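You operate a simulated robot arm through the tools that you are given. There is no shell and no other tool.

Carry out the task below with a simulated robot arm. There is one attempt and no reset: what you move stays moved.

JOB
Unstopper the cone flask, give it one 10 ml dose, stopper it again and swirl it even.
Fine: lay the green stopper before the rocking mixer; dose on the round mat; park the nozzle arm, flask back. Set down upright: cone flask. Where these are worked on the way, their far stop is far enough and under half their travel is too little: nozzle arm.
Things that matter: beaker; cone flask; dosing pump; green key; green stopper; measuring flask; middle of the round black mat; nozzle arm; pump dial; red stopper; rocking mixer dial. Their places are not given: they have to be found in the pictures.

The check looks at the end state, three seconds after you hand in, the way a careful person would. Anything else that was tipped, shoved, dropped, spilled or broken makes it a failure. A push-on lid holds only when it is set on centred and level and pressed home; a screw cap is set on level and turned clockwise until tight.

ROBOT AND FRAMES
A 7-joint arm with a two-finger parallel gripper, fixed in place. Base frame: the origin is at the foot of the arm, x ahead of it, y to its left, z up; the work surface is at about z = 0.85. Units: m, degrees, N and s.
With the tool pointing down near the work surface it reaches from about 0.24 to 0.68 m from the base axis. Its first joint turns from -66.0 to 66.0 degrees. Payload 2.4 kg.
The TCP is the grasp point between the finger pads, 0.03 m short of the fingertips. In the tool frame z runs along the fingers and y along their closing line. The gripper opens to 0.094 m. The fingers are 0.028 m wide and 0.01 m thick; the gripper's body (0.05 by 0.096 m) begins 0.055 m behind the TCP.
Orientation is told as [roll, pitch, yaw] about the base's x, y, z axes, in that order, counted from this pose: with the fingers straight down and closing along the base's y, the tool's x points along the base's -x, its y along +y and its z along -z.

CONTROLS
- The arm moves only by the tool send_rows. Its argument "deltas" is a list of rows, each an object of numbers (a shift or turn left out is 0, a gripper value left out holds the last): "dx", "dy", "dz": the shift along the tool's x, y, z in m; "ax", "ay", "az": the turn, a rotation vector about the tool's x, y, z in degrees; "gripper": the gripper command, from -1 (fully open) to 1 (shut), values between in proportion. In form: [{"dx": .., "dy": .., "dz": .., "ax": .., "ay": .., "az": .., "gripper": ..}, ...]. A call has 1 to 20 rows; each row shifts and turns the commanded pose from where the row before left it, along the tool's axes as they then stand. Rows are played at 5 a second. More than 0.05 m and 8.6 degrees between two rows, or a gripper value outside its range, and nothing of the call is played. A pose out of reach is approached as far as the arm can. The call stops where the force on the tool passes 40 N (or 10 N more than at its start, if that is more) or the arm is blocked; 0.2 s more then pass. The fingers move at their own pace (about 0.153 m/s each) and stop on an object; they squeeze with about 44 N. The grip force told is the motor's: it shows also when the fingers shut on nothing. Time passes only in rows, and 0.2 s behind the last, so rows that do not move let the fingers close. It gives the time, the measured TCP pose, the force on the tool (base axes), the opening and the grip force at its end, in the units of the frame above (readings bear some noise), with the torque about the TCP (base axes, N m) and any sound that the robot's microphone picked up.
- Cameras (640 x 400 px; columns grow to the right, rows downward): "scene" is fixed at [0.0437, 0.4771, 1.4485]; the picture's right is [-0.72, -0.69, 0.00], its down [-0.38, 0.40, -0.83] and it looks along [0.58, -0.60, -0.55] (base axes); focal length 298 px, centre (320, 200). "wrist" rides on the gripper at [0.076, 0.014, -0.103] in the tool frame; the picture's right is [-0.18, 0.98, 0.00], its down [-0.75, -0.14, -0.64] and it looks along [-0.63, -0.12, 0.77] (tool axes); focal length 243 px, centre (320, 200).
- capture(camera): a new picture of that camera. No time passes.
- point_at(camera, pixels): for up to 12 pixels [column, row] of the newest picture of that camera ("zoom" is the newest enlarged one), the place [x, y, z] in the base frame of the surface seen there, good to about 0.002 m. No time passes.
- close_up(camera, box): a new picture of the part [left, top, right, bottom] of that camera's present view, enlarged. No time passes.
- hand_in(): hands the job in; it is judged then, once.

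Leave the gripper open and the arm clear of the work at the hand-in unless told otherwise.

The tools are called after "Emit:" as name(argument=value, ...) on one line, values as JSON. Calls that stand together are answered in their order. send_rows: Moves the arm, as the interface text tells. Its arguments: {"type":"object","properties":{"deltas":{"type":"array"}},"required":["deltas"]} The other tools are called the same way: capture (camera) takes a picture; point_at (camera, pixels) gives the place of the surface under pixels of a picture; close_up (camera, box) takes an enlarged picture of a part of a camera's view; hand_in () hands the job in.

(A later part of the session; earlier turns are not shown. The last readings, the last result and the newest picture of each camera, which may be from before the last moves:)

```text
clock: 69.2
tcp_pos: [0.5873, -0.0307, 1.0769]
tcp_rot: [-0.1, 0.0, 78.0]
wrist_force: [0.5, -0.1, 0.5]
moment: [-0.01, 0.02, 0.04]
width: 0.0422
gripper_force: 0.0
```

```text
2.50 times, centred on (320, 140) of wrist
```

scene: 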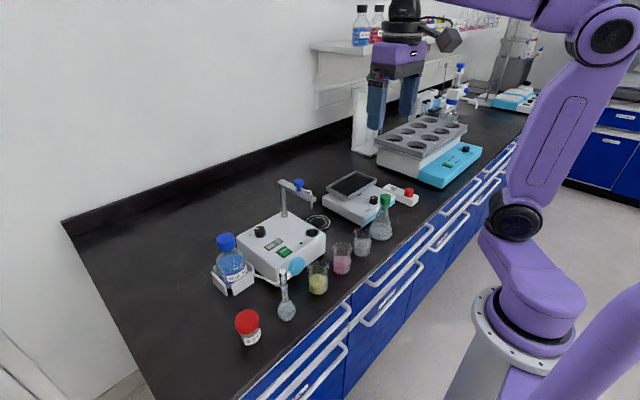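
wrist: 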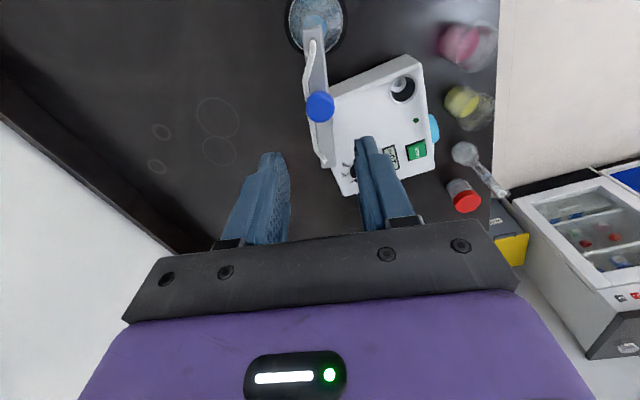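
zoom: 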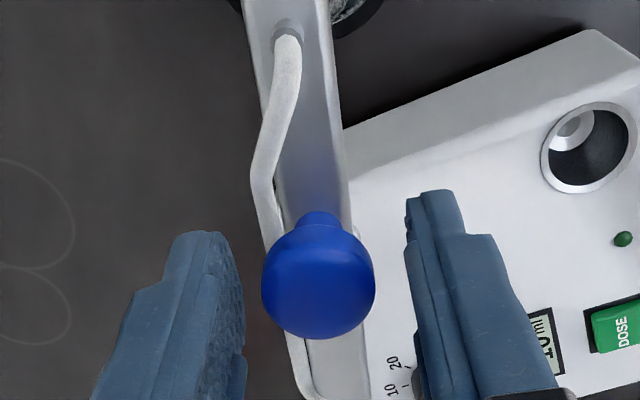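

Well caged. I narrow to 0.027 and swing back along the arc, first 36°.

Emit:
send_rows(deltas=[{"gripper": 0.42}, {}, {"dx": -0.00037, "dy": 0.00706, "az": 6}, {"dx": -0.00037, "dy": 0.00706, "az": 6}, {"dx": -0.00037, "dy": 0.00706, "az": 6}, {"dx": -0.00037, "dy": 0.00706, "az": 6}, {"dx": -0.00037, "dy": 0.00706, "az": 6}, {"dx": -0.00037, "dy": 0.00706, "az": 6}, {}])

Emit:
close_up(camera="wrist", box=[240, 60, 400, 220])

```text
clock: 71.2
tcp_pos: [0.5494, -0.0098, 1.0749]
tcp_rot: [0.1, -0.1, 41.8]
wrist_force: [0.3, -0.3, 0.4]
moment: [-0.04, -0.01, 0.02]
width: 0.0273
gripper_force: 0.3
```

```text
2.50 times, centred on (320, 140) of wrist
```

zoom: 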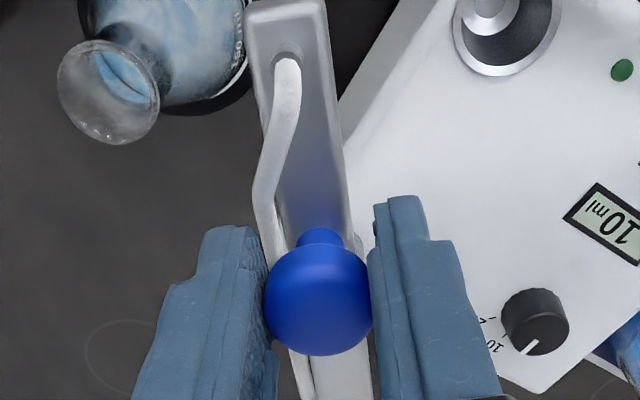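

Good; on for another 36°.

Emit:
send_rows(deltas=[{"dx": -0.00037, "dy": 0.00706, "az": 6}, {"dx": -0.00037, "dy": 0.00706, "az": 6}, {"dx": -0.00037, "dy": 0.00706, "az": 6}, {"dx": -0.00037, "dy": 0.00706, "az": 6}, {"dx": -0.00037, "dy": 0.00706, "az": 6}, {"dx": -0.00037, "dy": 0.00706, "az": 6}, {}])

Emit:
close_up(camera="wrist", box=[220, 0, 420, 220])

Emit:
close_up(camera="scene", box=[260, 150, 360, 250])

```text
clock: 72.8
tcp_pos: [0.5335, 0.0273, 1.075]
tcp_rot: [0.0, 0.0, 6.0]
wrist_force: [0.6, -0.7, 0.6]
moment: [0.02, 0.0, 0.0]
width: 0.0276
gripper_force: 0.4
```

```text
1.82 times, centred on (320, 110) of wrist
```

zoom: 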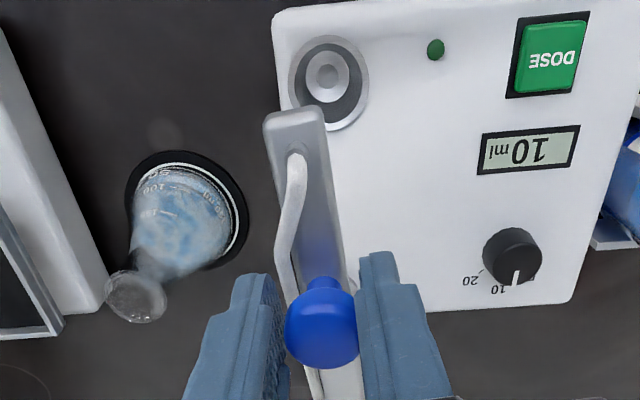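

```text
4.00 times, centred on (310, 200) of scene
```

zoom: 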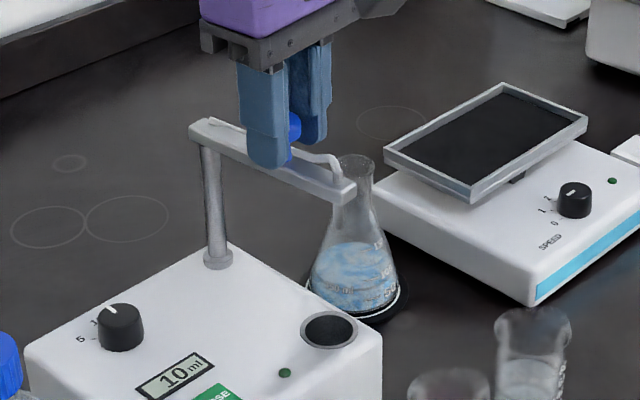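

Nearly parked. I continue in small steps to feel the park stop.

Emit:
send_rows(deltas=[{"dx": -0.0001, "dy": 0.00236, "az": 2}, {"dx": -0.0001, "dy": 0.00236, "az": 2}, {"dx": -0.0001, "dy": 0.00236, "az": 2}, {}])

Emit:
send_rows(deltas=[{"dy": 0.0015, "az": 1}, {"dy": 0.0015}, {}])

Emit:
close_up(camera="scene", box=[260, 150, 360, 250])

```text
clock: 73.8
tcp_pos: [0.5332, 0.0352, 1.0763]
tcp_rot: [0.0, 0.0, -0.1]
wrist_force: [1.0, 0.0, -0.7]
moment: [0.01, 0.0, 0.03]
width: 0.0274
gripper_force: 0.1
```

```text
clock: 74.6
tcp_pos: [0.5341, 0.0374, 1.0754]
tcp_rot: [0.0, 0.0, -1.1]
wrist_force: [1.8, -6.4, -0.2]
moment: [-0.02, -0.02, 0.02]
width: 0.0306
gripper_force: 3.3
```

```text
4.00 times, centred on (310, 200) of scene
```

zoom: 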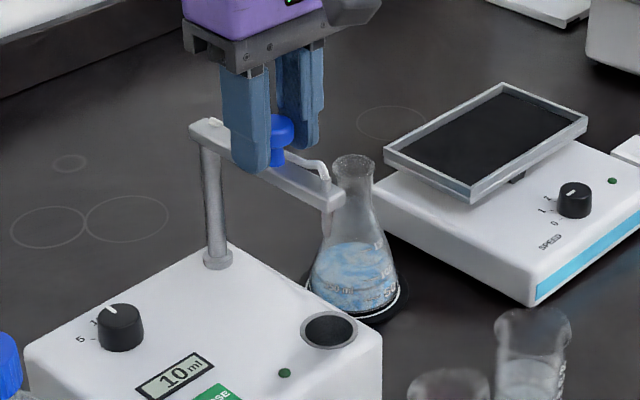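

The park stop is reached (6 N). I back off to centre the cage, open slightly and rise.

Emit:
send_rows(deltas=[{"dy": -0.003}, {"gripper": 0.1}, {}, {"dz": -0.02}, {"dz": -0.04}, {"dz": -0.045}, {}])

Emit:
capture(camera="wrist")

Emit:
close_up(camera="scene", box=[250, 160, 370, 260])

```text
clock: 76.2
tcp_pos: [0.5352, 0.0384, 1.1831]
tcp_rot: [-0.2, 0.0, -1.0]
wrist_force: [-0.1, 0.2, -0.9]
moment: [0.01, 0.02, -0.02]
width: 0.0423
gripper_force: 0.0
```

```text
taken
```

wrist: 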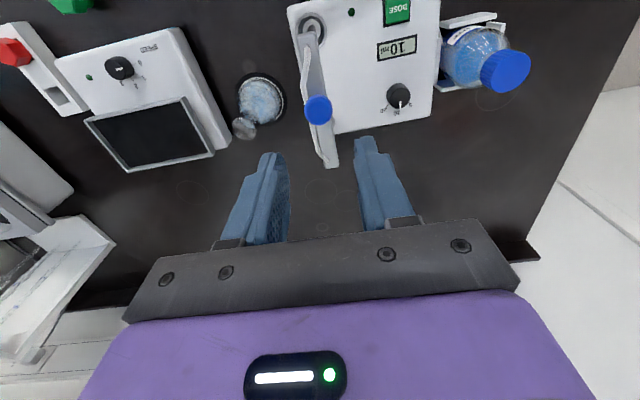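

```text
4.00 times, centred on (310, 210) of scene
```

zoom: 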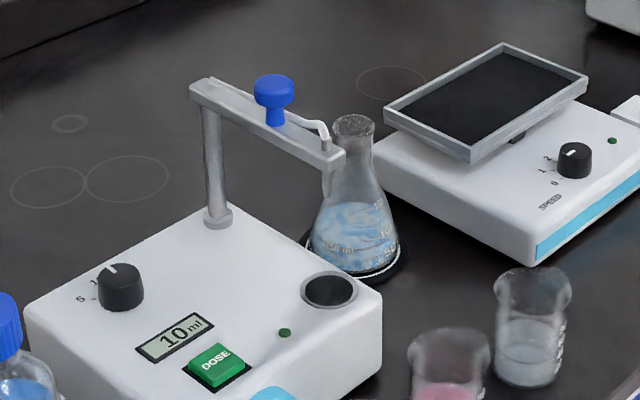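

The nozzle arm is parked as at the start. Now I go to look at the green stopper before the mixer.

Emit:
send_rows(deltas=[{"az": -1}, {"dx": 0.022, "dy": -0.0386, "dz": 0.005}, {"dx": 0.022, "dy": -0.0386, "dz": 0.005}, {"dx": 0.022, "dy": -0.0386, "dz": 0.005}, {"dx": 0.022, "dy": -0.0386, "dz": 0.005}, {"dx": 0.022, "dy": -0.0386, "dz": 0.005}, {"dx": 0.022, "dy": -0.0386, "dz": 0.005}, {"dx": 0.022, "dy": -0.0386, "dz": 0.005}, {"dx": 0.022, "dy": -0.0386, "dz": 0.005}, {}])

Emit:
capture(camera="wrist")

Emit:
close_up(camera="wrist", box=[280, 50, 380, 130])

```text
clock: 78.4
tcp_pos: [0.3556, -0.2736, 1.145]
tcp_rot: [-0.1, 0.0, -0.1]
wrist_force: [0.2, 0.5, 0.3]
moment: [-0.02, 0.01, 0.01]
width: 0.0426
gripper_force: 0.1
```

```text
taken
```

wrist: 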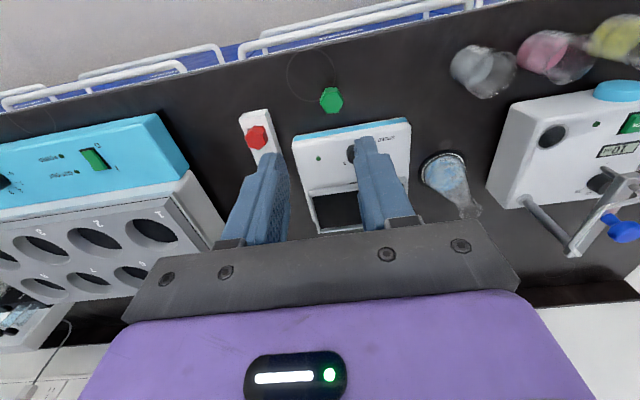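

```text
5.00 times, centred on (330, 90) of wrist
```

zoom: 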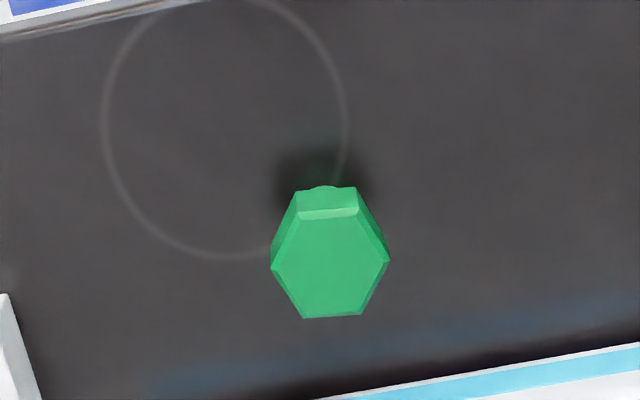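

Emit:
point_at(camera="zoom", pixels=[[305, 222], [355, 216], [384, 258], [360, 310], [305, 314], [276, 265], [330, 265]])

```text
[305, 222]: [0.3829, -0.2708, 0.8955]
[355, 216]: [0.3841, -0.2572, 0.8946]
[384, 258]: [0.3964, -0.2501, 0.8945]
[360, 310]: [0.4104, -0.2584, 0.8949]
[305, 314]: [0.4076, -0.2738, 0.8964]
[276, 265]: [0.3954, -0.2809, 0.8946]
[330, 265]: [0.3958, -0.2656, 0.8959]
```

The stopper stands at (0.396, −0.265), top z≈0.895; its flats call for a tool yaw of about −34°. I move over it, turn, and lower to z≈0.96.

Emit:
send_rows(deltas=[{"dx": -0.0405, "dy": 0.0084}, {"az": 8.5}, {"az": 8.5}, {"az": 8.5}, {"az": 8.5}, {"dz": 0.045}, {"dz": 0.045}, {"dz": 0.045}, {"dz": 0.04}, {}])

Emit:
send_rows(deltas=[{}])

Emit:
close_up(camera="wrist", box=[240, 40, 400, 220])

```text
clock: 80.6
tcp_pos: [0.3986, -0.2645, 0.9638]
tcp_rot: [0.0, 0.0, -34.0]
wrist_force: [0.2, 0.7, -0.2]
moment: [-0.01, 0.02, -0.01]
width: 0.0424
gripper_force: 0.1
```

```text
clock: 81.0
tcp_pos: [0.3972, -0.2635, 0.9636]
tcp_rot: [0.0, 0.0, -34.0]
wrist_force: [0.5, 0.4, 1.1]
moment: [0.02, -0.03, -0.01]
width: 0.0422
gripper_force: 0.0
```

```text
2.22 times, centred on (320, 130) of wrist
```

zoom: 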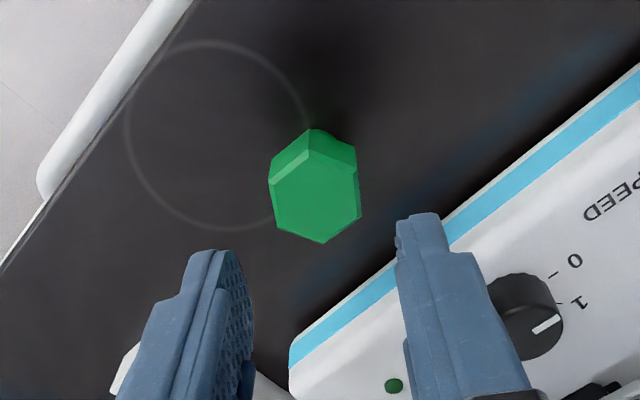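

Aligned with the flats. I lower to TCP z≈0.906 and close on the head.

Emit:
send_rows(deltas=[{"dz": 0.03}, {"dz": 0.0275}, {}])

Emit:
close_up(camera="wrist", box=[240, 60, 400, 220])

```text
clock: 81.8
tcp_pos: [0.3964, -0.2622, 0.909]
tcp_rot: [0.0, 0.0, -34.1]
wrist_force: [-0.8, 0.2, 0.0]
moment: [-0.01, -0.01, 0.0]
width: 0.0424
gripper_force: 0.0
```

```text
2.50 times, centred on (320, 140) of wrist
```

zoom: 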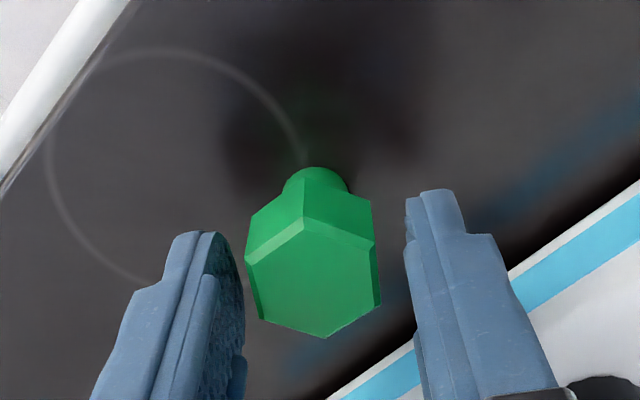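

Emit:
send_rows(deltas=[{"gripper": 0.25}, {"gripper": 0.4}, {"gripper": 1}, {}, {}])

Emit:
close_up(camera="wrist", box=[240, 60, 400, 220])

Emit:
close_up(camera="scene", box=[360, 160, 440, 240])

```text
clock: 83.0
tcp_pos: [0.3965, -0.2635, 0.9099]
tcp_rot: [0.1, 0.0, -34.0]
wrist_force: [0.0, 0.0, 0.1]
moment: [-0.02, -0.03, -0.01]
width: 0.025
gripper_force: 44.2
```

```text
2.50 times, centred on (320, 140) of wrist
```

zoom: 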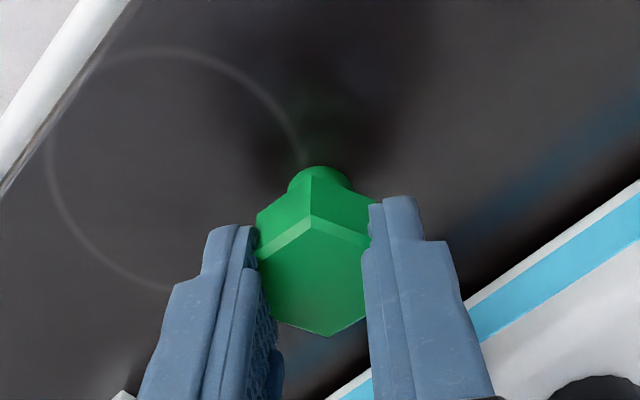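

```text
5.00 times, centred on (400, 200) of scene
```

zoom: 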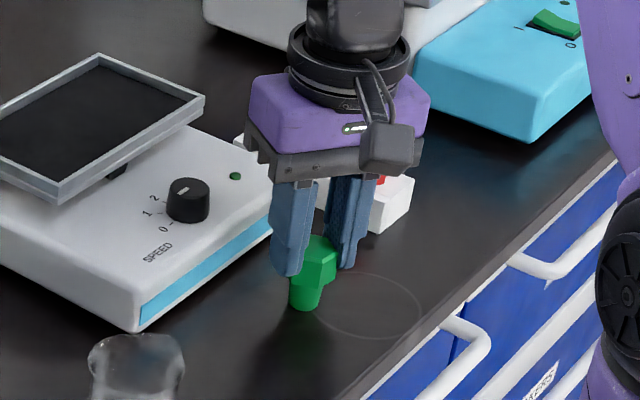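

Gripped on the flats (0.025 m). I lift it, turn back to yaw −6°.

Emit:
send_rows(deltas=[{"dz": -0.01}, {"dz": -0.02}, {"dz": -0.03}, {"dz": -0.03}, {"dz": -0.03}, {"dz": -0.03}, {"dz": -0.02}, {"dz": -0.005}, {"az": -7}, {"az": -7}, {"az": -7}, {"az": -7}, {}])

Emit:
close_up(camera="wrist", box=[240, 60, 400, 220])

```text
clock: 85.8
tcp_pos: [0.3976, -0.265, 1.0841]
tcp_rot: [0.0, 0.0, -5.9]
wrist_force: [0.9, -0.2, -0.4]
moment: [0.02, -0.01, 0.0]
width: 0.0252
gripper_force: 43.9
```

```text
2.50 times, centred on (320, 140) of wrist
```

zoom: 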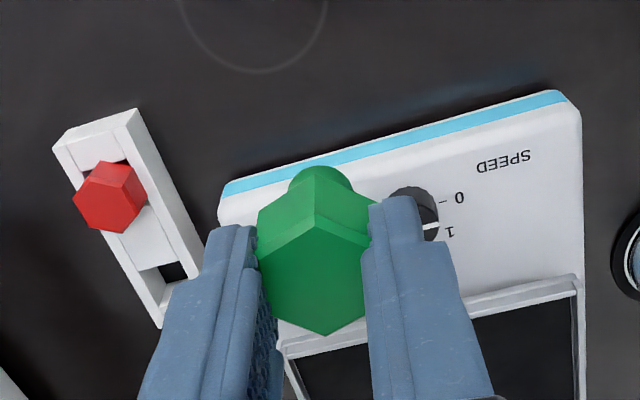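

The stopper is held square. I carry it to above the flask on the mat.

Emit:
send_rows(deltas=[{"dx": -0.0065, "dy": 0.0086}, {"dx": -0.0131, "dy": 0.0171}, {"dx": -0.0131, "dy": 0.0171}, {"dx": -0.0131, "dy": 0.0171}, {"dx": -0.0131, "dy": 0.0171}, {"dx": -0.0131, "dy": 0.0171}, {"dx": -0.0131, "dy": 0.0171}, {"dx": -0.0131, "dy": 0.0171}, {"dx": -0.0131, "dy": 0.0171}, {"dx": -0.0131, "dy": 0.0171}, {"dx": -0.0131, "dy": 0.0171}, {"dx": -0.0131, "dy": 0.0171}, {"dx": -0.0065, "dy": 0.0086}, {}])

Emit:
send_rows(deltas=[{}])

Emit:
capture(camera="wrist")

Emit:
close_up(camera="wrist", box=[240, 20, 400, 180])

Emit:
close_up(camera="scene", box=[290, 140, 370, 220])

```text
clock: 88.8
tcp_pos: [0.5742, -0.079, 1.0843]
tcp_rot: [0.0, 0.0, -6.0]
wrist_force: [0.1, -0.2, -0.3]
moment: [0.0, 0.0, -0.04]
width: 0.0245
gripper_force: 44.2
```

```text
clock: 89.2
tcp_pos: [0.5741, -0.078, 1.0839]
tcp_rot: [0.0, 0.0, -6.0]
wrist_force: [0.5, -0.4, -0.7]
moment: [0.01, 0.01, -0.02]
width: 0.0242
gripper_force: 44.1
```

```text
taken
```

wrist: 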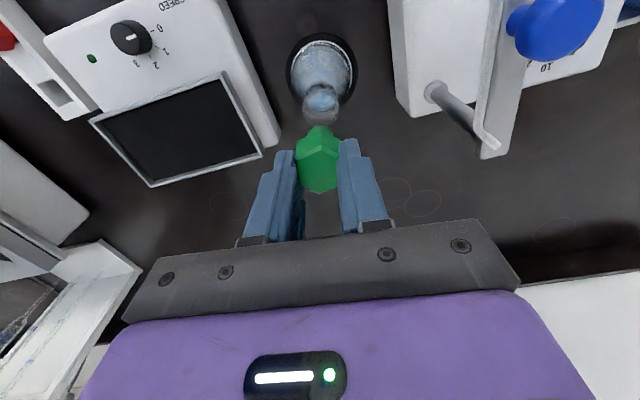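

```text
2.50 times, centred on (320, 100) of wrist
```

zoom: 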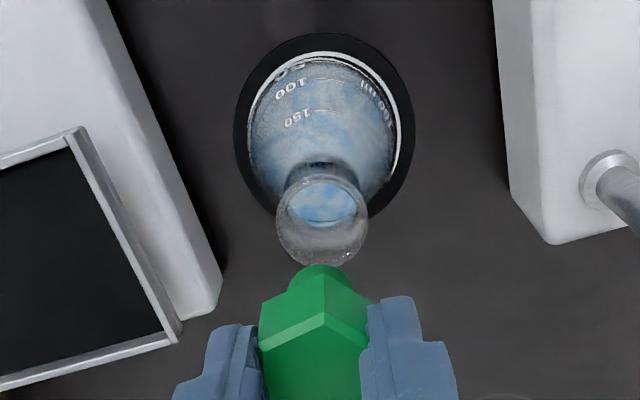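

```text
5.00 times, centred on (330, 180) of scene
```

zoom: 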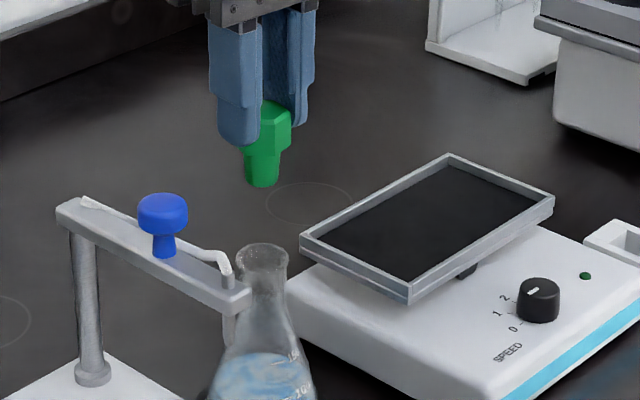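

Plug and mouth look in line from the scene side. I lower until the plug is about 10 mm above the rim and compare both views.

Emit:
send_rows(deltas=[{"dz": 0.02}, {"dz": 0.02}, {"dz": 0.008}, {}])

Emit:
close_up(camera="wrist", box=[260, 60, 380, 180])

Emit:
close_up(camera="scene", box=[310, 150, 370, 210])

```text
clock: 90.2
tcp_pos: [0.5745, -0.0777, 1.0361]
tcp_rot: [-0.1, -0.1, -6.0]
wrist_force: [-0.3, -0.2, -0.3]
moment: [-0.03, 0.01, -0.04]
width: 0.0236
gripper_force: 43.9
```

```text
3.33 times, centred on (320, 120) of wrist
```

zoom: 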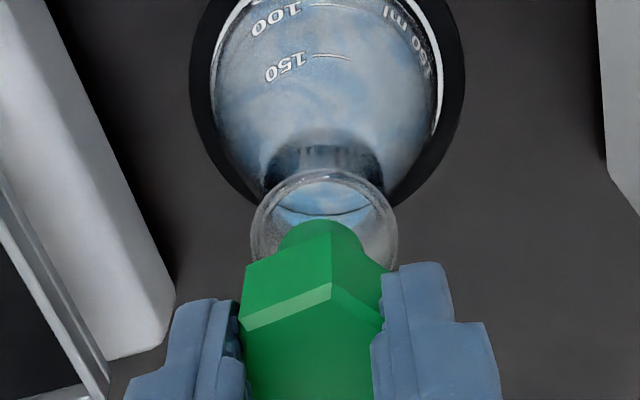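

```text
6.67 times, centred on (340, 180) of scene
```

zoom: 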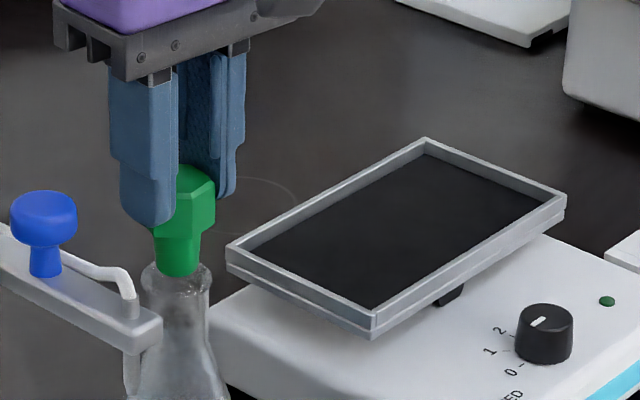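

Emit:
point_at(camera="zoom", pixels=[[178, 255], [160, 262], [196, 262], [178, 272], [146, 280], [208, 282], [150, 270], [205, 272], [190, 180], [190, 210]])

Emit:
close_up(camera="wrist", box=[280, 100, 380, 200])

```text
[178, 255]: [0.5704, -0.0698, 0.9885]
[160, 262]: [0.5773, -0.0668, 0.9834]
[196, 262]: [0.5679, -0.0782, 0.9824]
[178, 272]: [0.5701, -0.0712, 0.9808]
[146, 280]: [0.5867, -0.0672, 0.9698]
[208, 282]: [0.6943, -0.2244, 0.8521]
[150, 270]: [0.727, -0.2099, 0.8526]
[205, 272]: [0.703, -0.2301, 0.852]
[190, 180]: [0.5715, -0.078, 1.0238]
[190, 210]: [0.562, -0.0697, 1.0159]
```

```text
4.00 times, centred on (330, 150) of wrist
```

zoom: 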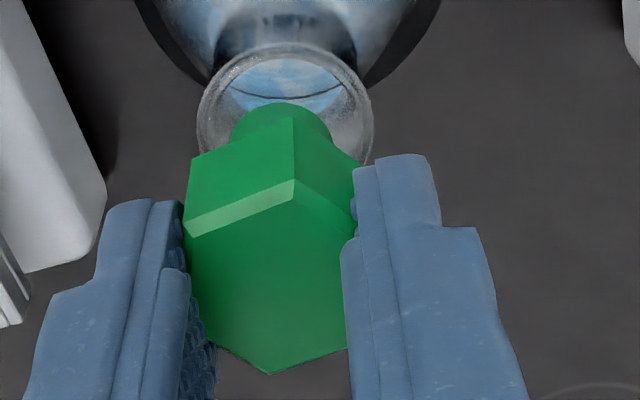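

Emit:
point_at(camera="zoom", pixels=[[200, 120], [371, 125], [288, 45], [230, 70], [345, 70], [218, 260], [300, 240], [330, 270], [270, 350], [230, 310], [280, 108], [240, 125]])

```text
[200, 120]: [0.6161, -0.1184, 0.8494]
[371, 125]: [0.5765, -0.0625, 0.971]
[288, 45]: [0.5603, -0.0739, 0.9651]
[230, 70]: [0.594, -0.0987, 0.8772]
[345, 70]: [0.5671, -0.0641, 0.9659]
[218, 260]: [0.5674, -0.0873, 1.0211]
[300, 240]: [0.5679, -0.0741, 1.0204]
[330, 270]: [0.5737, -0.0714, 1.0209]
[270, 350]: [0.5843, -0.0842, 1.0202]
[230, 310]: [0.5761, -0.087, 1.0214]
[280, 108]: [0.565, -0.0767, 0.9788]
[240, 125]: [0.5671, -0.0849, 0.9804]
```

Plug axis (≈0.576, −0.077) and mouth centre (≈0.576, −0.0777) agree, and the stopper's top is level. I lower it slowly, watching the force.

Emit:
send_rows(deltas=[{"dz": 0.004}, {"dz": 0.004}, {"dz": 0.003}, {"dz": 0.003}, {}])

Emit:
close_up(camera="scene", box=[310, 150, 370, 210])

Emit:
close_up(camera="wrist", box=[280, 80, 380, 200])

```text
clock: 91.4
tcp_pos: [0.5736, -0.0752, 1.0219]
tcp_rot: [0.1, 0.0, -6.0]
wrist_force: [-0.3, 0.4, -0.1]
moment: [-0.02, 0.01, 0.0]
width: 0.0267
gripper_force: 43.8
```

```text
6.67 times, centred on (340, 180) of scene
```

zoom: 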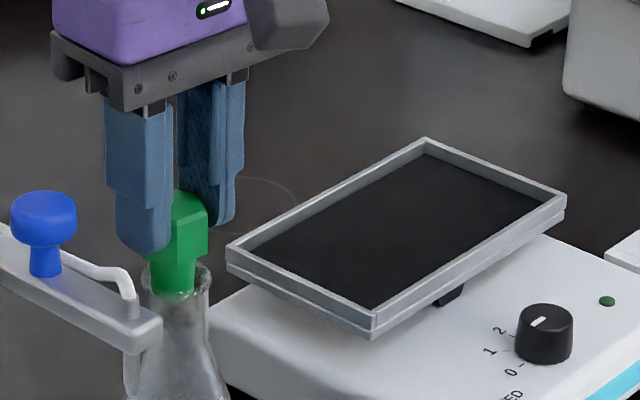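

```text
3.33 times, centred on (330, 140) of wrist
```

zoom: 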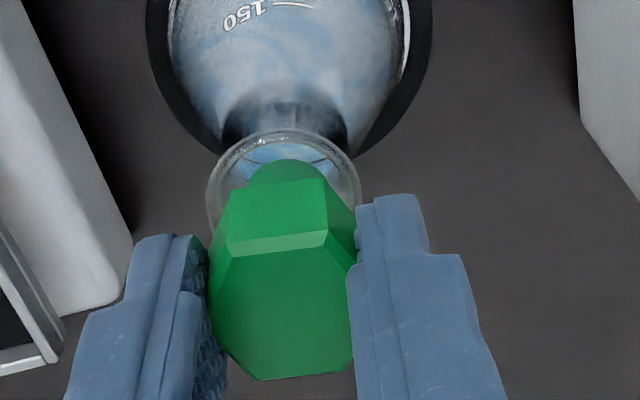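

The plug has entered the mouth with no force. I continue down in small steps.

Emit:
send_rows(deltas=[{"dz": 0.002}, {"dz": 0.002}, {"dz": 0.002}, {}])

Emit:
close_up(camera="wrist", box=[280, 80, 380, 200])

```text
clock: 92.4
tcp_pos: [0.5744, -0.0762, 1.0168]
tcp_rot: [0.0, -0.1, -6.0]
wrist_force: [-0.2, 0.0, 0.1]
moment: [0.02, 0.01, 0.0]
width: 0.0266
gripper_force: 44.3
```

```text
3.33 times, centred on (330, 140) of wrist
```

zoom: 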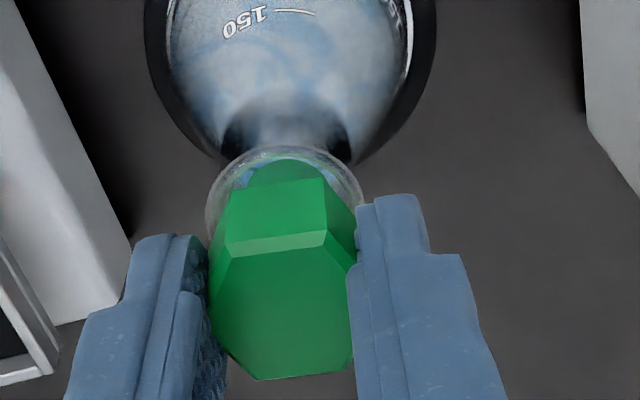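

Emit:
send_rows(deltas=[{"dz": 0.002}, {"dz": 0.002}, {"dz": 0.002}, {}])

Emit:
close_up(camera="wrist", box=[280, 80, 380, 200])

Emit:
close_up(camera="scene", box=[310, 150, 370, 210])

```text
clock: 93.4
tcp_pos: [0.5727, -0.0761, 1.0101]
tcp_rot: [0.0, -0.1, -6.0]
wrist_force: [-0.6, 0.4, 0.8]
moment: [-0.01, -0.01, 0.0]
width: 0.0265
gripper_force: 44.4
```

```text
3.33 times, centred on (330, 140) of wrist
```

zoom: 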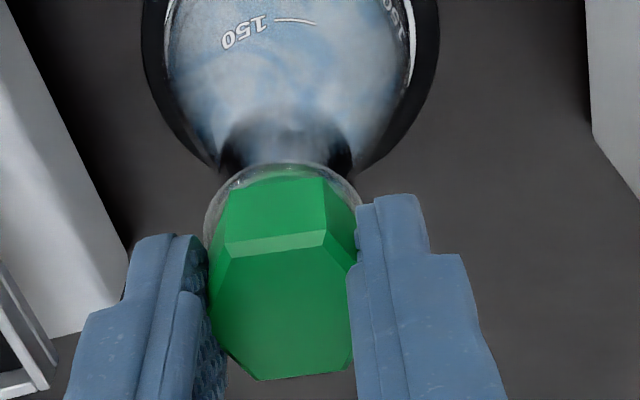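

```text
6.67 times, centred on (340, 180) of scene
```

zoom: 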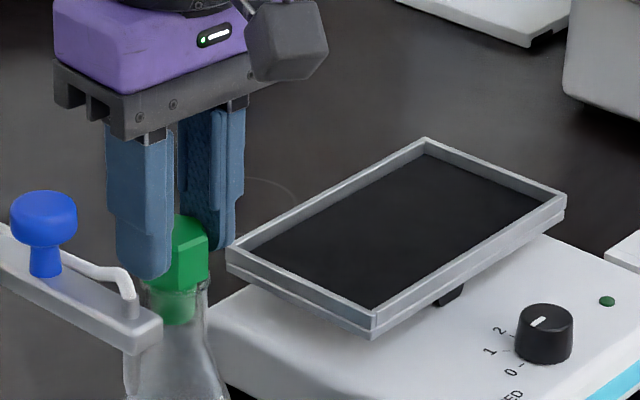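

Nearly home. I press on by millimetres and read the force.

Emit:
send_rows(deltas=[{"dz": 0.001}, {"dz": 0.001}, {}])

Emit:
send_rows(deltas=[{"dz": 0.001}, {"dz": 0.001}, {}])

```text
clock: 94.2
tcp_pos: [0.5738, -0.0767, 1.008]
tcp_rot: [0.0, -0.1, -5.9]
wrist_force: [-2.7, 0.4, 9.4]
moment: [0.04, 0.22, -0.01]
width: 0.0266
gripper_force: 43.9
```

```text
clock: 95.0
tcp_pos: [0.575, -0.0755, 1.0078]
tcp_rot: [0.0, -0.3, -6.0]
wrist_force: [-7.6, 0.7, 32.8]
moment: [0.04, 0.44, 0.0]
width: 0.0265
gripper_force: 43.6
```

33 N with no more travel. I ease off, open, and look how the stopper sits.

Emit:
send_rows(deltas=[{"dz": -0.002}, {}, {"gripper": 0.25}, {}, {"gripper": 0.0}, {}])

Emit:
close_up(camera="wrist", box=[260, 60, 380, 200])

Emit:
close_up(camera="scene", box=[310, 150, 370, 210])

```text
clock: 96.4
tcp_pos: [0.5743, -0.0764, 1.0074]
tcp_rot: [0.0, 0.0, -5.9]
wrist_force: [0.2, 0.1, -0.3]
moment: [0.0, 0.03, -0.02]
width: 0.0469
gripper_force: 0.0
```

```text
2.86 times, centred on (320, 130) of wrist
```

zoom: 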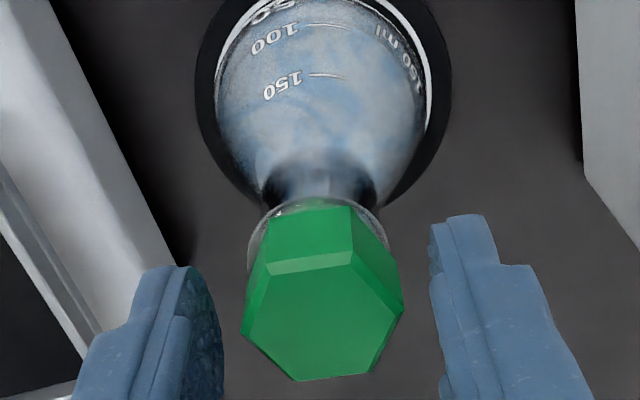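

```text
6.67 times, centred on (340, 180) of scene
```

zoom: 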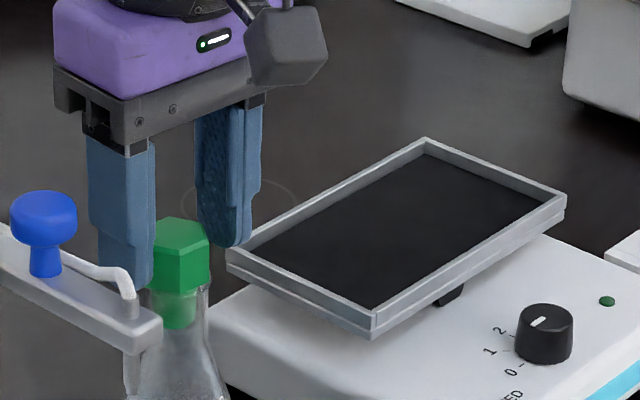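

Emit:
close_up(camera="wrist", box=[290, 120, 350, 200])

Emit:
point_at(camera="zoom", pixels=[[230, 100], [370, 80], [420, 170], [390, 280], [260, 290], [320, 200], [300, 30], [330, 15], [200, 40], [420, 40], [300, 70]])

```text
5.00 times, centred on (320, 160) of wrist
```

zoom: 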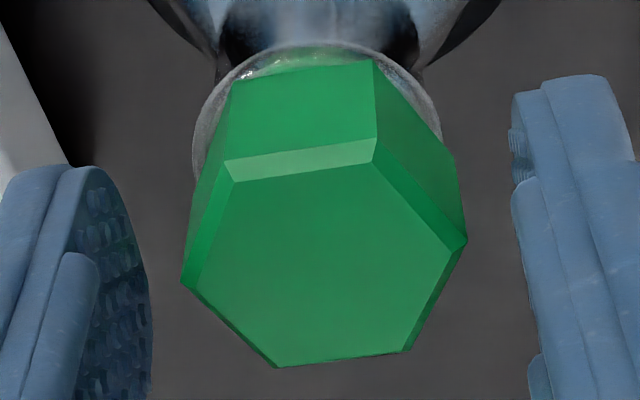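

```text
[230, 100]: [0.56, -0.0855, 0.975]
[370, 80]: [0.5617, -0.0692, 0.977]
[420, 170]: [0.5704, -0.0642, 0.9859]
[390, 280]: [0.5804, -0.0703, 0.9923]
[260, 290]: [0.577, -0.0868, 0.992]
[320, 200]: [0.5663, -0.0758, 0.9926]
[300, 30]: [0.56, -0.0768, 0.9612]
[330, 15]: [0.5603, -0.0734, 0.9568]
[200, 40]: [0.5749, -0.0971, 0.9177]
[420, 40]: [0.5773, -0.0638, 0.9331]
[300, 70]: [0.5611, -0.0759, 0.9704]
```

The head's top is level at z≈0.992, the same height over the rim as at the start. For certainty I press it once more from above with closed fingers.

Emit:
send_rows(deltas=[{"dz": -0.03}, {"dz": -0.03}, {"gripper": 1}, {}, {}, {"dx": -0.0007, "dz": 0.02}, {"dz": 0.018}, {}])

Emit:
close_up(camera="scene", box=[310, 150, 370, 210])

```text
clock: 98.2
tcp_pos: [0.5749, -0.0774, 1.0297]
tcp_rot: [0.0, 0.1, -6.0]
wrist_force: [0.0, 0.0, 0.5]
moment: [0.01, 0.03, 0.0]
width: 0.0
gripper_force: 33.5
```

```text
6.67 times, centred on (340, 180) of scene
```

zoom: 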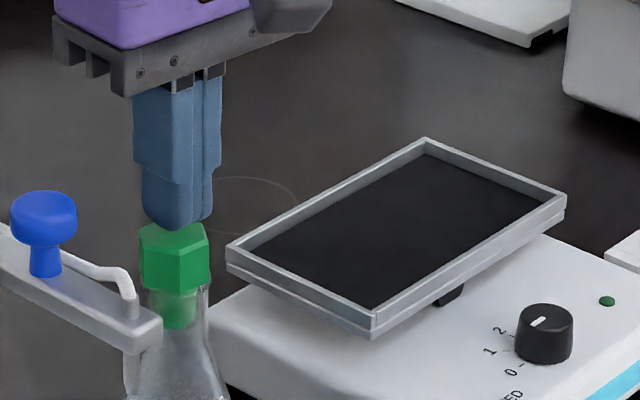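

Emit:
send_rows(deltas=[{"dz": 0.003}, {"dz": 0.003}, {"dz": 0.0015}, {}])

Emit:
send_rows(deltas=[{"dz": 0.001}, {}])

```text
clock: 99.2
tcp_pos: [0.5755, -0.0781, 1.0228]
tcp_rot: [0.0, 0.0, -6.0]
wrist_force: [-2.3, 0.3, 4.8]
moment: [-0.04, 0.11, -0.02]
width: 0.0001
gripper_force: 32.7
```

```text
clock: 99.8
tcp_pos: [0.5748, -0.0783, 1.023]
tcp_rot: [0.0, 0.0, -6.0]
wrist_force: [-2.1, 0.8, 15.1]
moment: [0.03, 0.16, -0.05]
width: 0.0
gripper_force: 33.4
```

Emit:
send_rows(deltas=[{"dz": 0.001}, {"dz": 0.0005}, {}])

```text
clock: 100.6
tcp_pos: [0.5754, -0.0774, 1.0223]
tcp_rot: [0.0, -0.4, -6.0]
wrist_force: [-3.6, 1.5, 32.4]
moment: [0.03, 0.28, 0.02]
width: 0.0001
gripper_force: 32.8
```

Firm at 32 N: the stopper is home. I rise, open, and read the hex's angle so the fingers can pass its flats and grip the neck.

Emit:
send_rows(deltas=[{"dz": -0.02}, {"dz": -0.04}, {"dz": -0.04}, {"gripper": -0.2, "dz": -0.02}, {}])

Emit:
close_up(camera="wrist", box=[280, 50, 380, 150])

```text
clock: 101.8
tcp_pos: [0.5744, -0.0773, 1.1391]
tcp_rot: [0.0, -0.1, -6.1]
wrist_force: [0.1, 0.0, 0.0]
moment: [0.0, 0.03, -0.01]
width: 0.0566
gripper_force: 0.1
```

```text
4.00 times, centred on (330, 100) of wrist
```

zoom: 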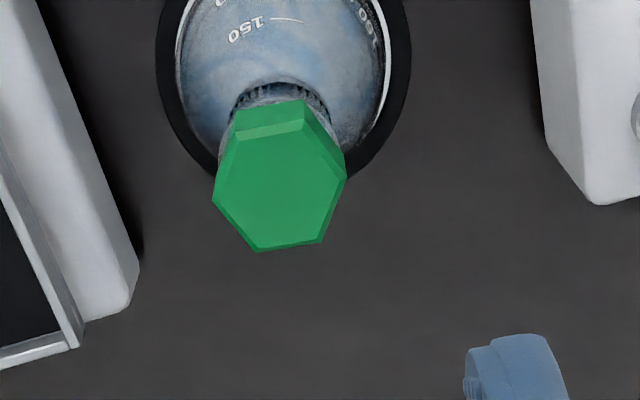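

Emit:
point_at(camera="zoom", pixels=[[238, 142], [302, 132], [342, 182], [319, 240], [259, 247], [216, 200], [280, 190]])

```text
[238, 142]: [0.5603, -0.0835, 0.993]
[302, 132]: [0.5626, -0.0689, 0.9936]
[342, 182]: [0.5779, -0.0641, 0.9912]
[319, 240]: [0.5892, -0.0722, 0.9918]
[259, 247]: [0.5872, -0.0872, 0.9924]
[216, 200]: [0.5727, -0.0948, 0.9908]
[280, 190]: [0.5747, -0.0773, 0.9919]
```

The hex's flats call for yaw ≈ +21.6°. I turn the tool by 27.6°, and lower around stopper and neck to TCP z≈0.972.

Emit:
send_rows(deltas=[{"az": -6.9}, {"az": -6.9}, {"az": -6.9}, {"az": -6.9}, {"dz": 0.04}, {"dz": 0.04}, {"dz": 0.03}, {}])

Emit:
close_up(camera="wrist", box=[240, 50, 400, 210])

Emit:
close_up(camera="scene", box=[300, 130, 380, 210])

```text
clock: 103.6
tcp_pos: [0.5748, -0.0792, 1.0281]
tcp_rot: [0.0, 0.0, 21.6]
wrist_force: [-0.2, 0.3, 0.4]
moment: [0.01, 0.01, -0.01]
width: 0.0562
gripper_force: 0.1
```

```text
2.50 times, centred on (320, 130) of wrist
```

zoom: 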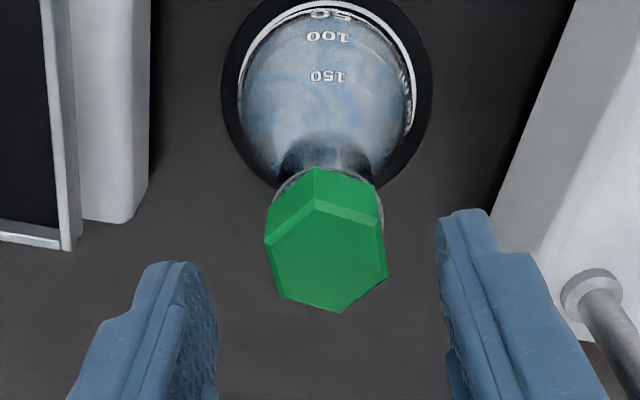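

```text
5.00 times, centred on (340, 170) of scene
```

zoom: 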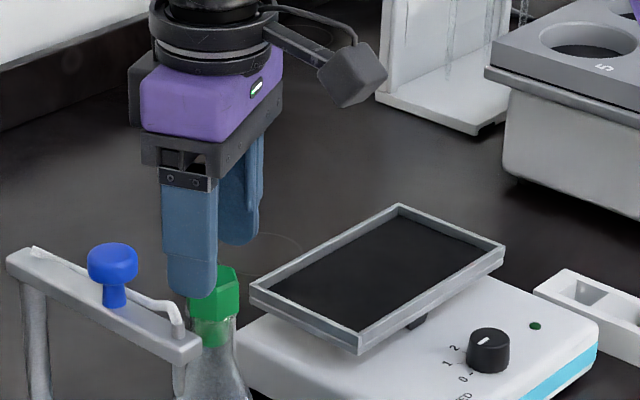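

Aligned. I lower to the neck and close gently.

Emit:
send_rows(deltas=[{"dz": 0.02}, {"dz": 0.02}, {"dz": 0.0155}, {}, {"gripper": 0.2}, {"gripper": 0.35}, {"gripper": 1}, {}, {}])

Emit:
close_up(camera="wrist", box=[240, 50, 400, 210])

Emit:
close_up(camera="scene", box=[300, 150, 380, 230])

```text
clock: 105.6
tcp_pos: [0.5732, -0.0778, 0.9724]
tcp_rot: [0.0, 0.0, 21.6]
wrist_force: [0.3, 1.1, 0.1]
moment: [0.12, 0.06, 0.04]
width: 0.0293
gripper_force: 43.9
```

```text
2.50 times, centred on (320, 130) of wrist
```

zoom: 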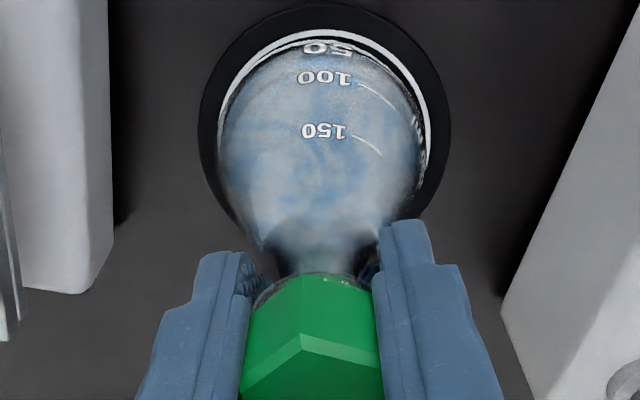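

```text
5.00 times, centred on (340, 190) of scene
```

zoom: 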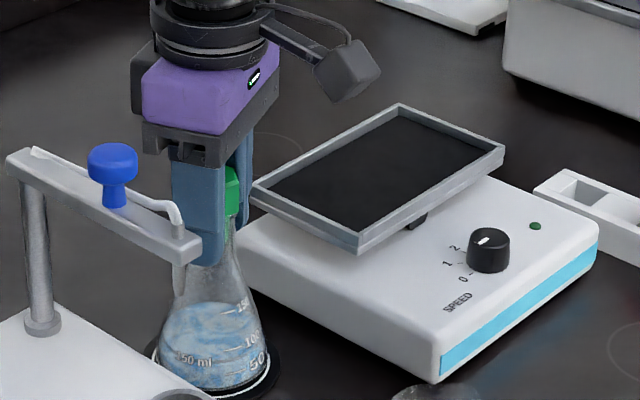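

The width reads 0.0293, more than the bare neck's 0.0277, so I look closely at whether the fingers hold head or neck.

Emit:
close_up(camera="wrist", box=[290, 130, 350, 210])

Emit:
close_up(camera="scene", box=[325, 170, 360, 210])

```text
5.00 times, centred on (320, 170) of wrist
```

zoom: 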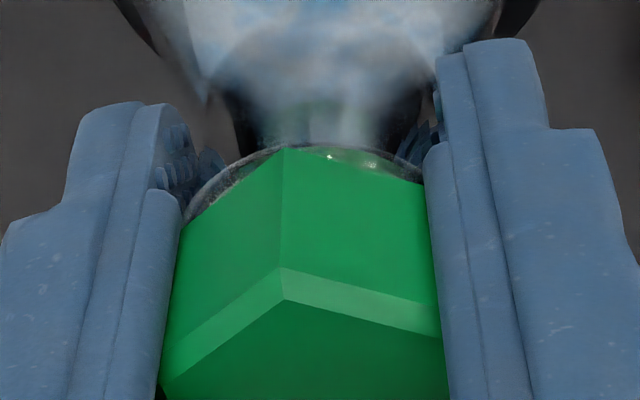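

```text
10.00 times, centred on (342, 190) of scene
```

zoom: 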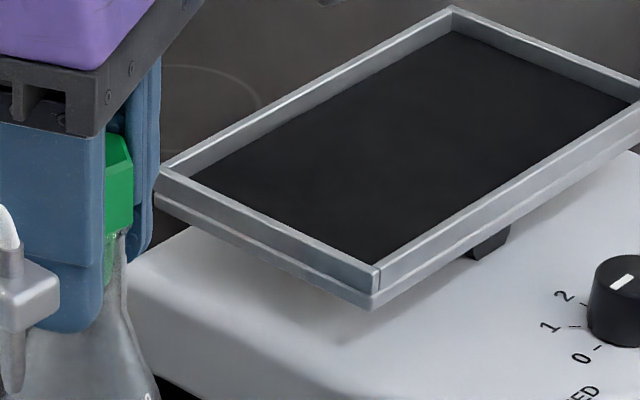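

The fingers seem to bear on the hex head, turned some 15° off. I open, rise a little and read the hex's angle again.

Emit:
send_rows(deltas=[{"gripper": 0.25}, {"gripper": -0.1}, {}, {"dz": -0.03}, {"dz": -0.03}, {}])

Emit:
close_up(camera="wrist", box=[285, 100, 355, 190])

```text
clock: 107.0
tcp_pos: [0.574, -0.0778, 1.035]
tcp_rot: [0.0, 0.0, 21.6]
wrist_force: [-0.9, -1.2, -0.1]
moment: [-0.01, 0.0, -0.01]
width: 0.0517
gripper_force: 0.0
```

```text
4.44 times, centred on (320, 145) of wrist
```

zoom: 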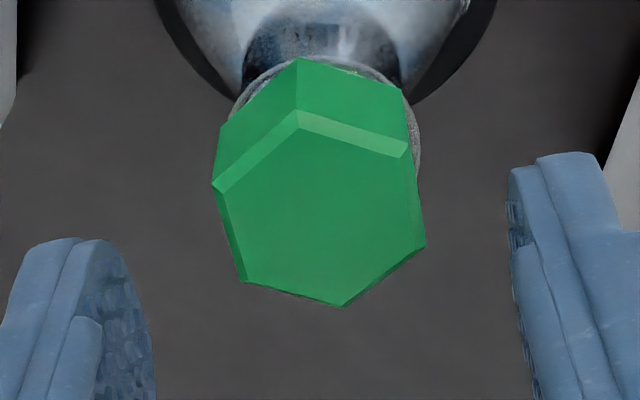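

Emit:
point_at(camera="zoom", pixels=[[299, 130], [402, 157], [420, 243], [342, 300], [247, 277], [222, 192], [318, 210], [297, 62], [225, 130], [405, 95], [318, 160], [318, 280]])

```text
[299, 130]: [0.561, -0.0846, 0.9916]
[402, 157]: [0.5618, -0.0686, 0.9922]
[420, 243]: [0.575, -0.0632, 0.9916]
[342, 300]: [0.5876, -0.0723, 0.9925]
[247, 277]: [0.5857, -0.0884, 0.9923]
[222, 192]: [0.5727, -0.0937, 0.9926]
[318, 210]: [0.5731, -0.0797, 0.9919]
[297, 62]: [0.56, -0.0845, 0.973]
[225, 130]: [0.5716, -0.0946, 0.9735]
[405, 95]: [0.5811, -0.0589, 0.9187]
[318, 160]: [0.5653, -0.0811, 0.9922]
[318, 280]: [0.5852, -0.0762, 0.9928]
```

The hex is aligned with the fingers within 2° (flats 0.025 wide), so the 0.029 grip was on the glass. I lower again, grip, and test-lift 4 mm while watching the stopper-to-rim gap.

Emit:
send_rows(deltas=[{"az": -2}, {"dz": 0.03}, {"dz": 0.0315}, {}, {"gripper": 0.2}, {"gripper": 0.35}, {"gripper": 1}, {}, {}])

Emit:
close_up(camera="wrist", box=[290, 110, 350, 190])

Emit:
close_up(camera="scene", box=[315, 165, 355, 245])

```text
clock: 109.0
tcp_pos: [0.5749, -0.0786, 0.9747]
tcp_rot: [0.0, 0.0, 23.6]
wrist_force: [-0.1, 0.7, -0.9]
moment: [0.08, 0.02, 0.04]
width: 0.0293
gripper_force: 44.2
```

```text
5.00 times, centred on (320, 150) of wrist
```

zoom: 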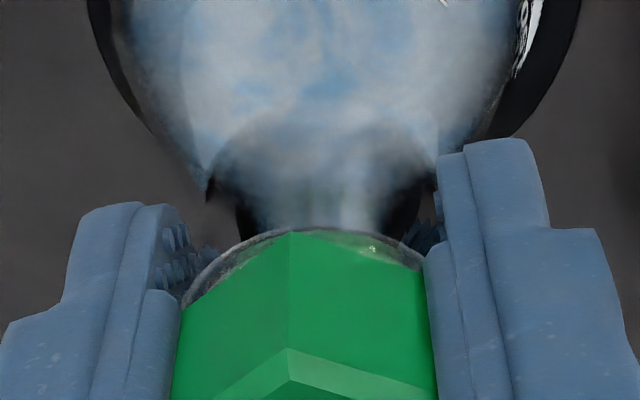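

```text
5.00 times, centred on (335, 205) of scene
```

zoom: 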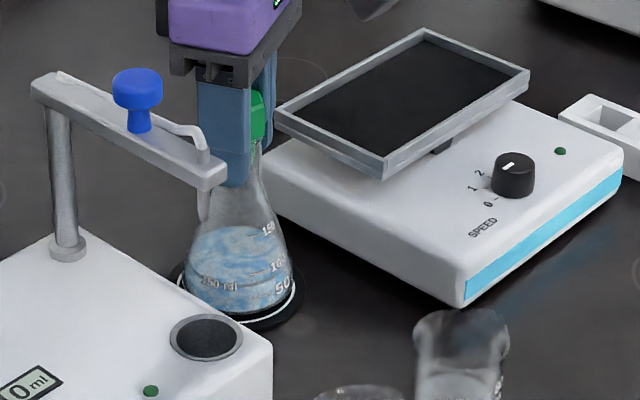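

Emit:
send_rows(deltas=[{"dz": -0.002}, {"dz": -0.002}, {}])

Emit:
close_up(camera="wrist", box=[290, 110, 350, 190])

Emit:
close_up(camera="scene", box=[315, 165, 355, 245])

```text
clock: 109.8
tcp_pos: [0.5751, -0.0781, 0.9788]
tcp_rot: [0.1, 0.0, 23.6]
wrist_force: [-1.1, -0.7, -2.0]
moment: [0.04, 0.01, -0.01]
width: 0.0297
gripper_force: 43.9
```

```text
5.00 times, centred on (320, 150) of wrist
```

zoom: 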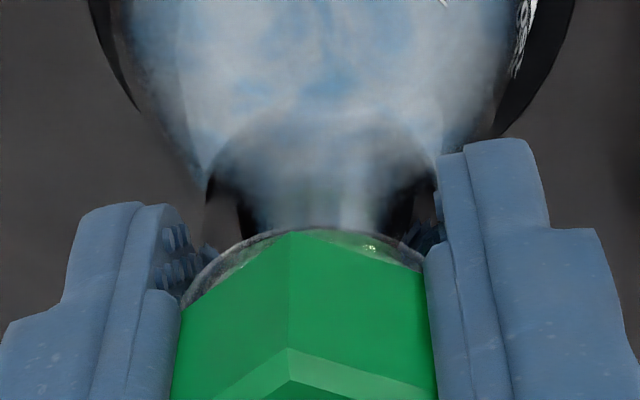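

```text
5.00 times, centred on (335, 205) of scene
```

zoom: 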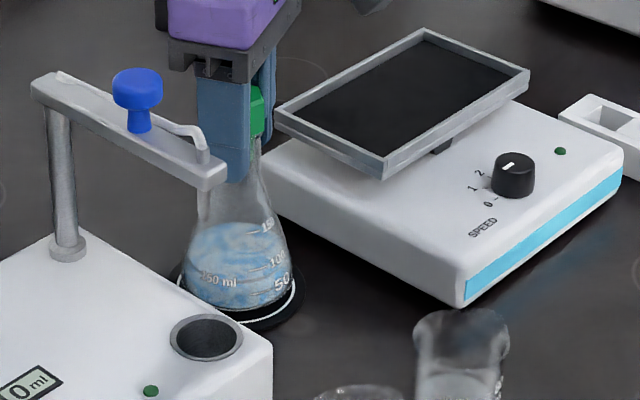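

Flask and stopper rise together with the gap unchanged. I lift on by 0.14 m slowly and check.

Emit:
send_rows(deltas=[{"dz": -0.005}, {"dz": -0.01}, {"dz": -0.015}, {"dz": -0.02}, {"dz": -0.02}, {"dz": -0.02}, {"dz": -0.02}, {"dz": -0.015}, {"dz": -0.01}, {"dz": -0.005}, {}])

Emit:
close_up(camera="wrist", box=[240, 50, 400, 210])

Emit:
close_up(camera="scene", box=[290, 110, 370, 210])

```text
clock: 112.2
tcp_pos: [0.574, -0.0772, 1.1173]
tcp_rot: [0.0, 0.0, 23.6]
wrist_force: [0.4, 0.0, -2.0]
moment: [0.01, -0.01, 0.01]
width: 0.0296
gripper_force: 44.3
```

```text
2.50 times, centred on (320, 130) of wrist
```

zoom: 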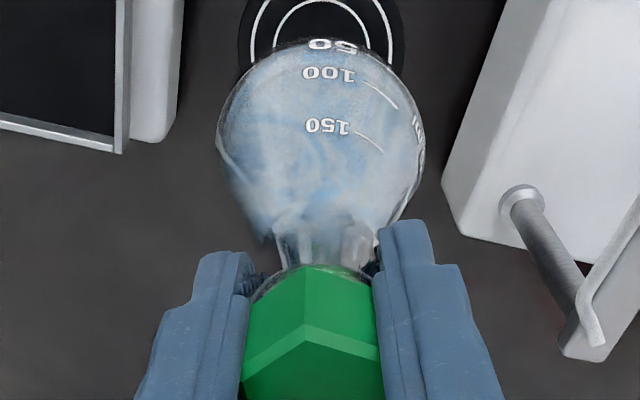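

```text
4.00 times, centred on (330, 160) of scene
```

zoom: 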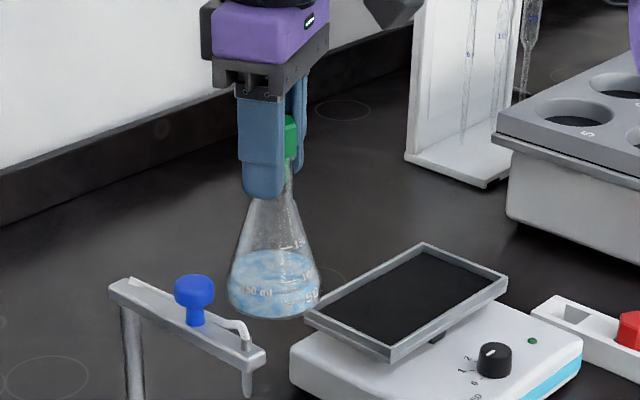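

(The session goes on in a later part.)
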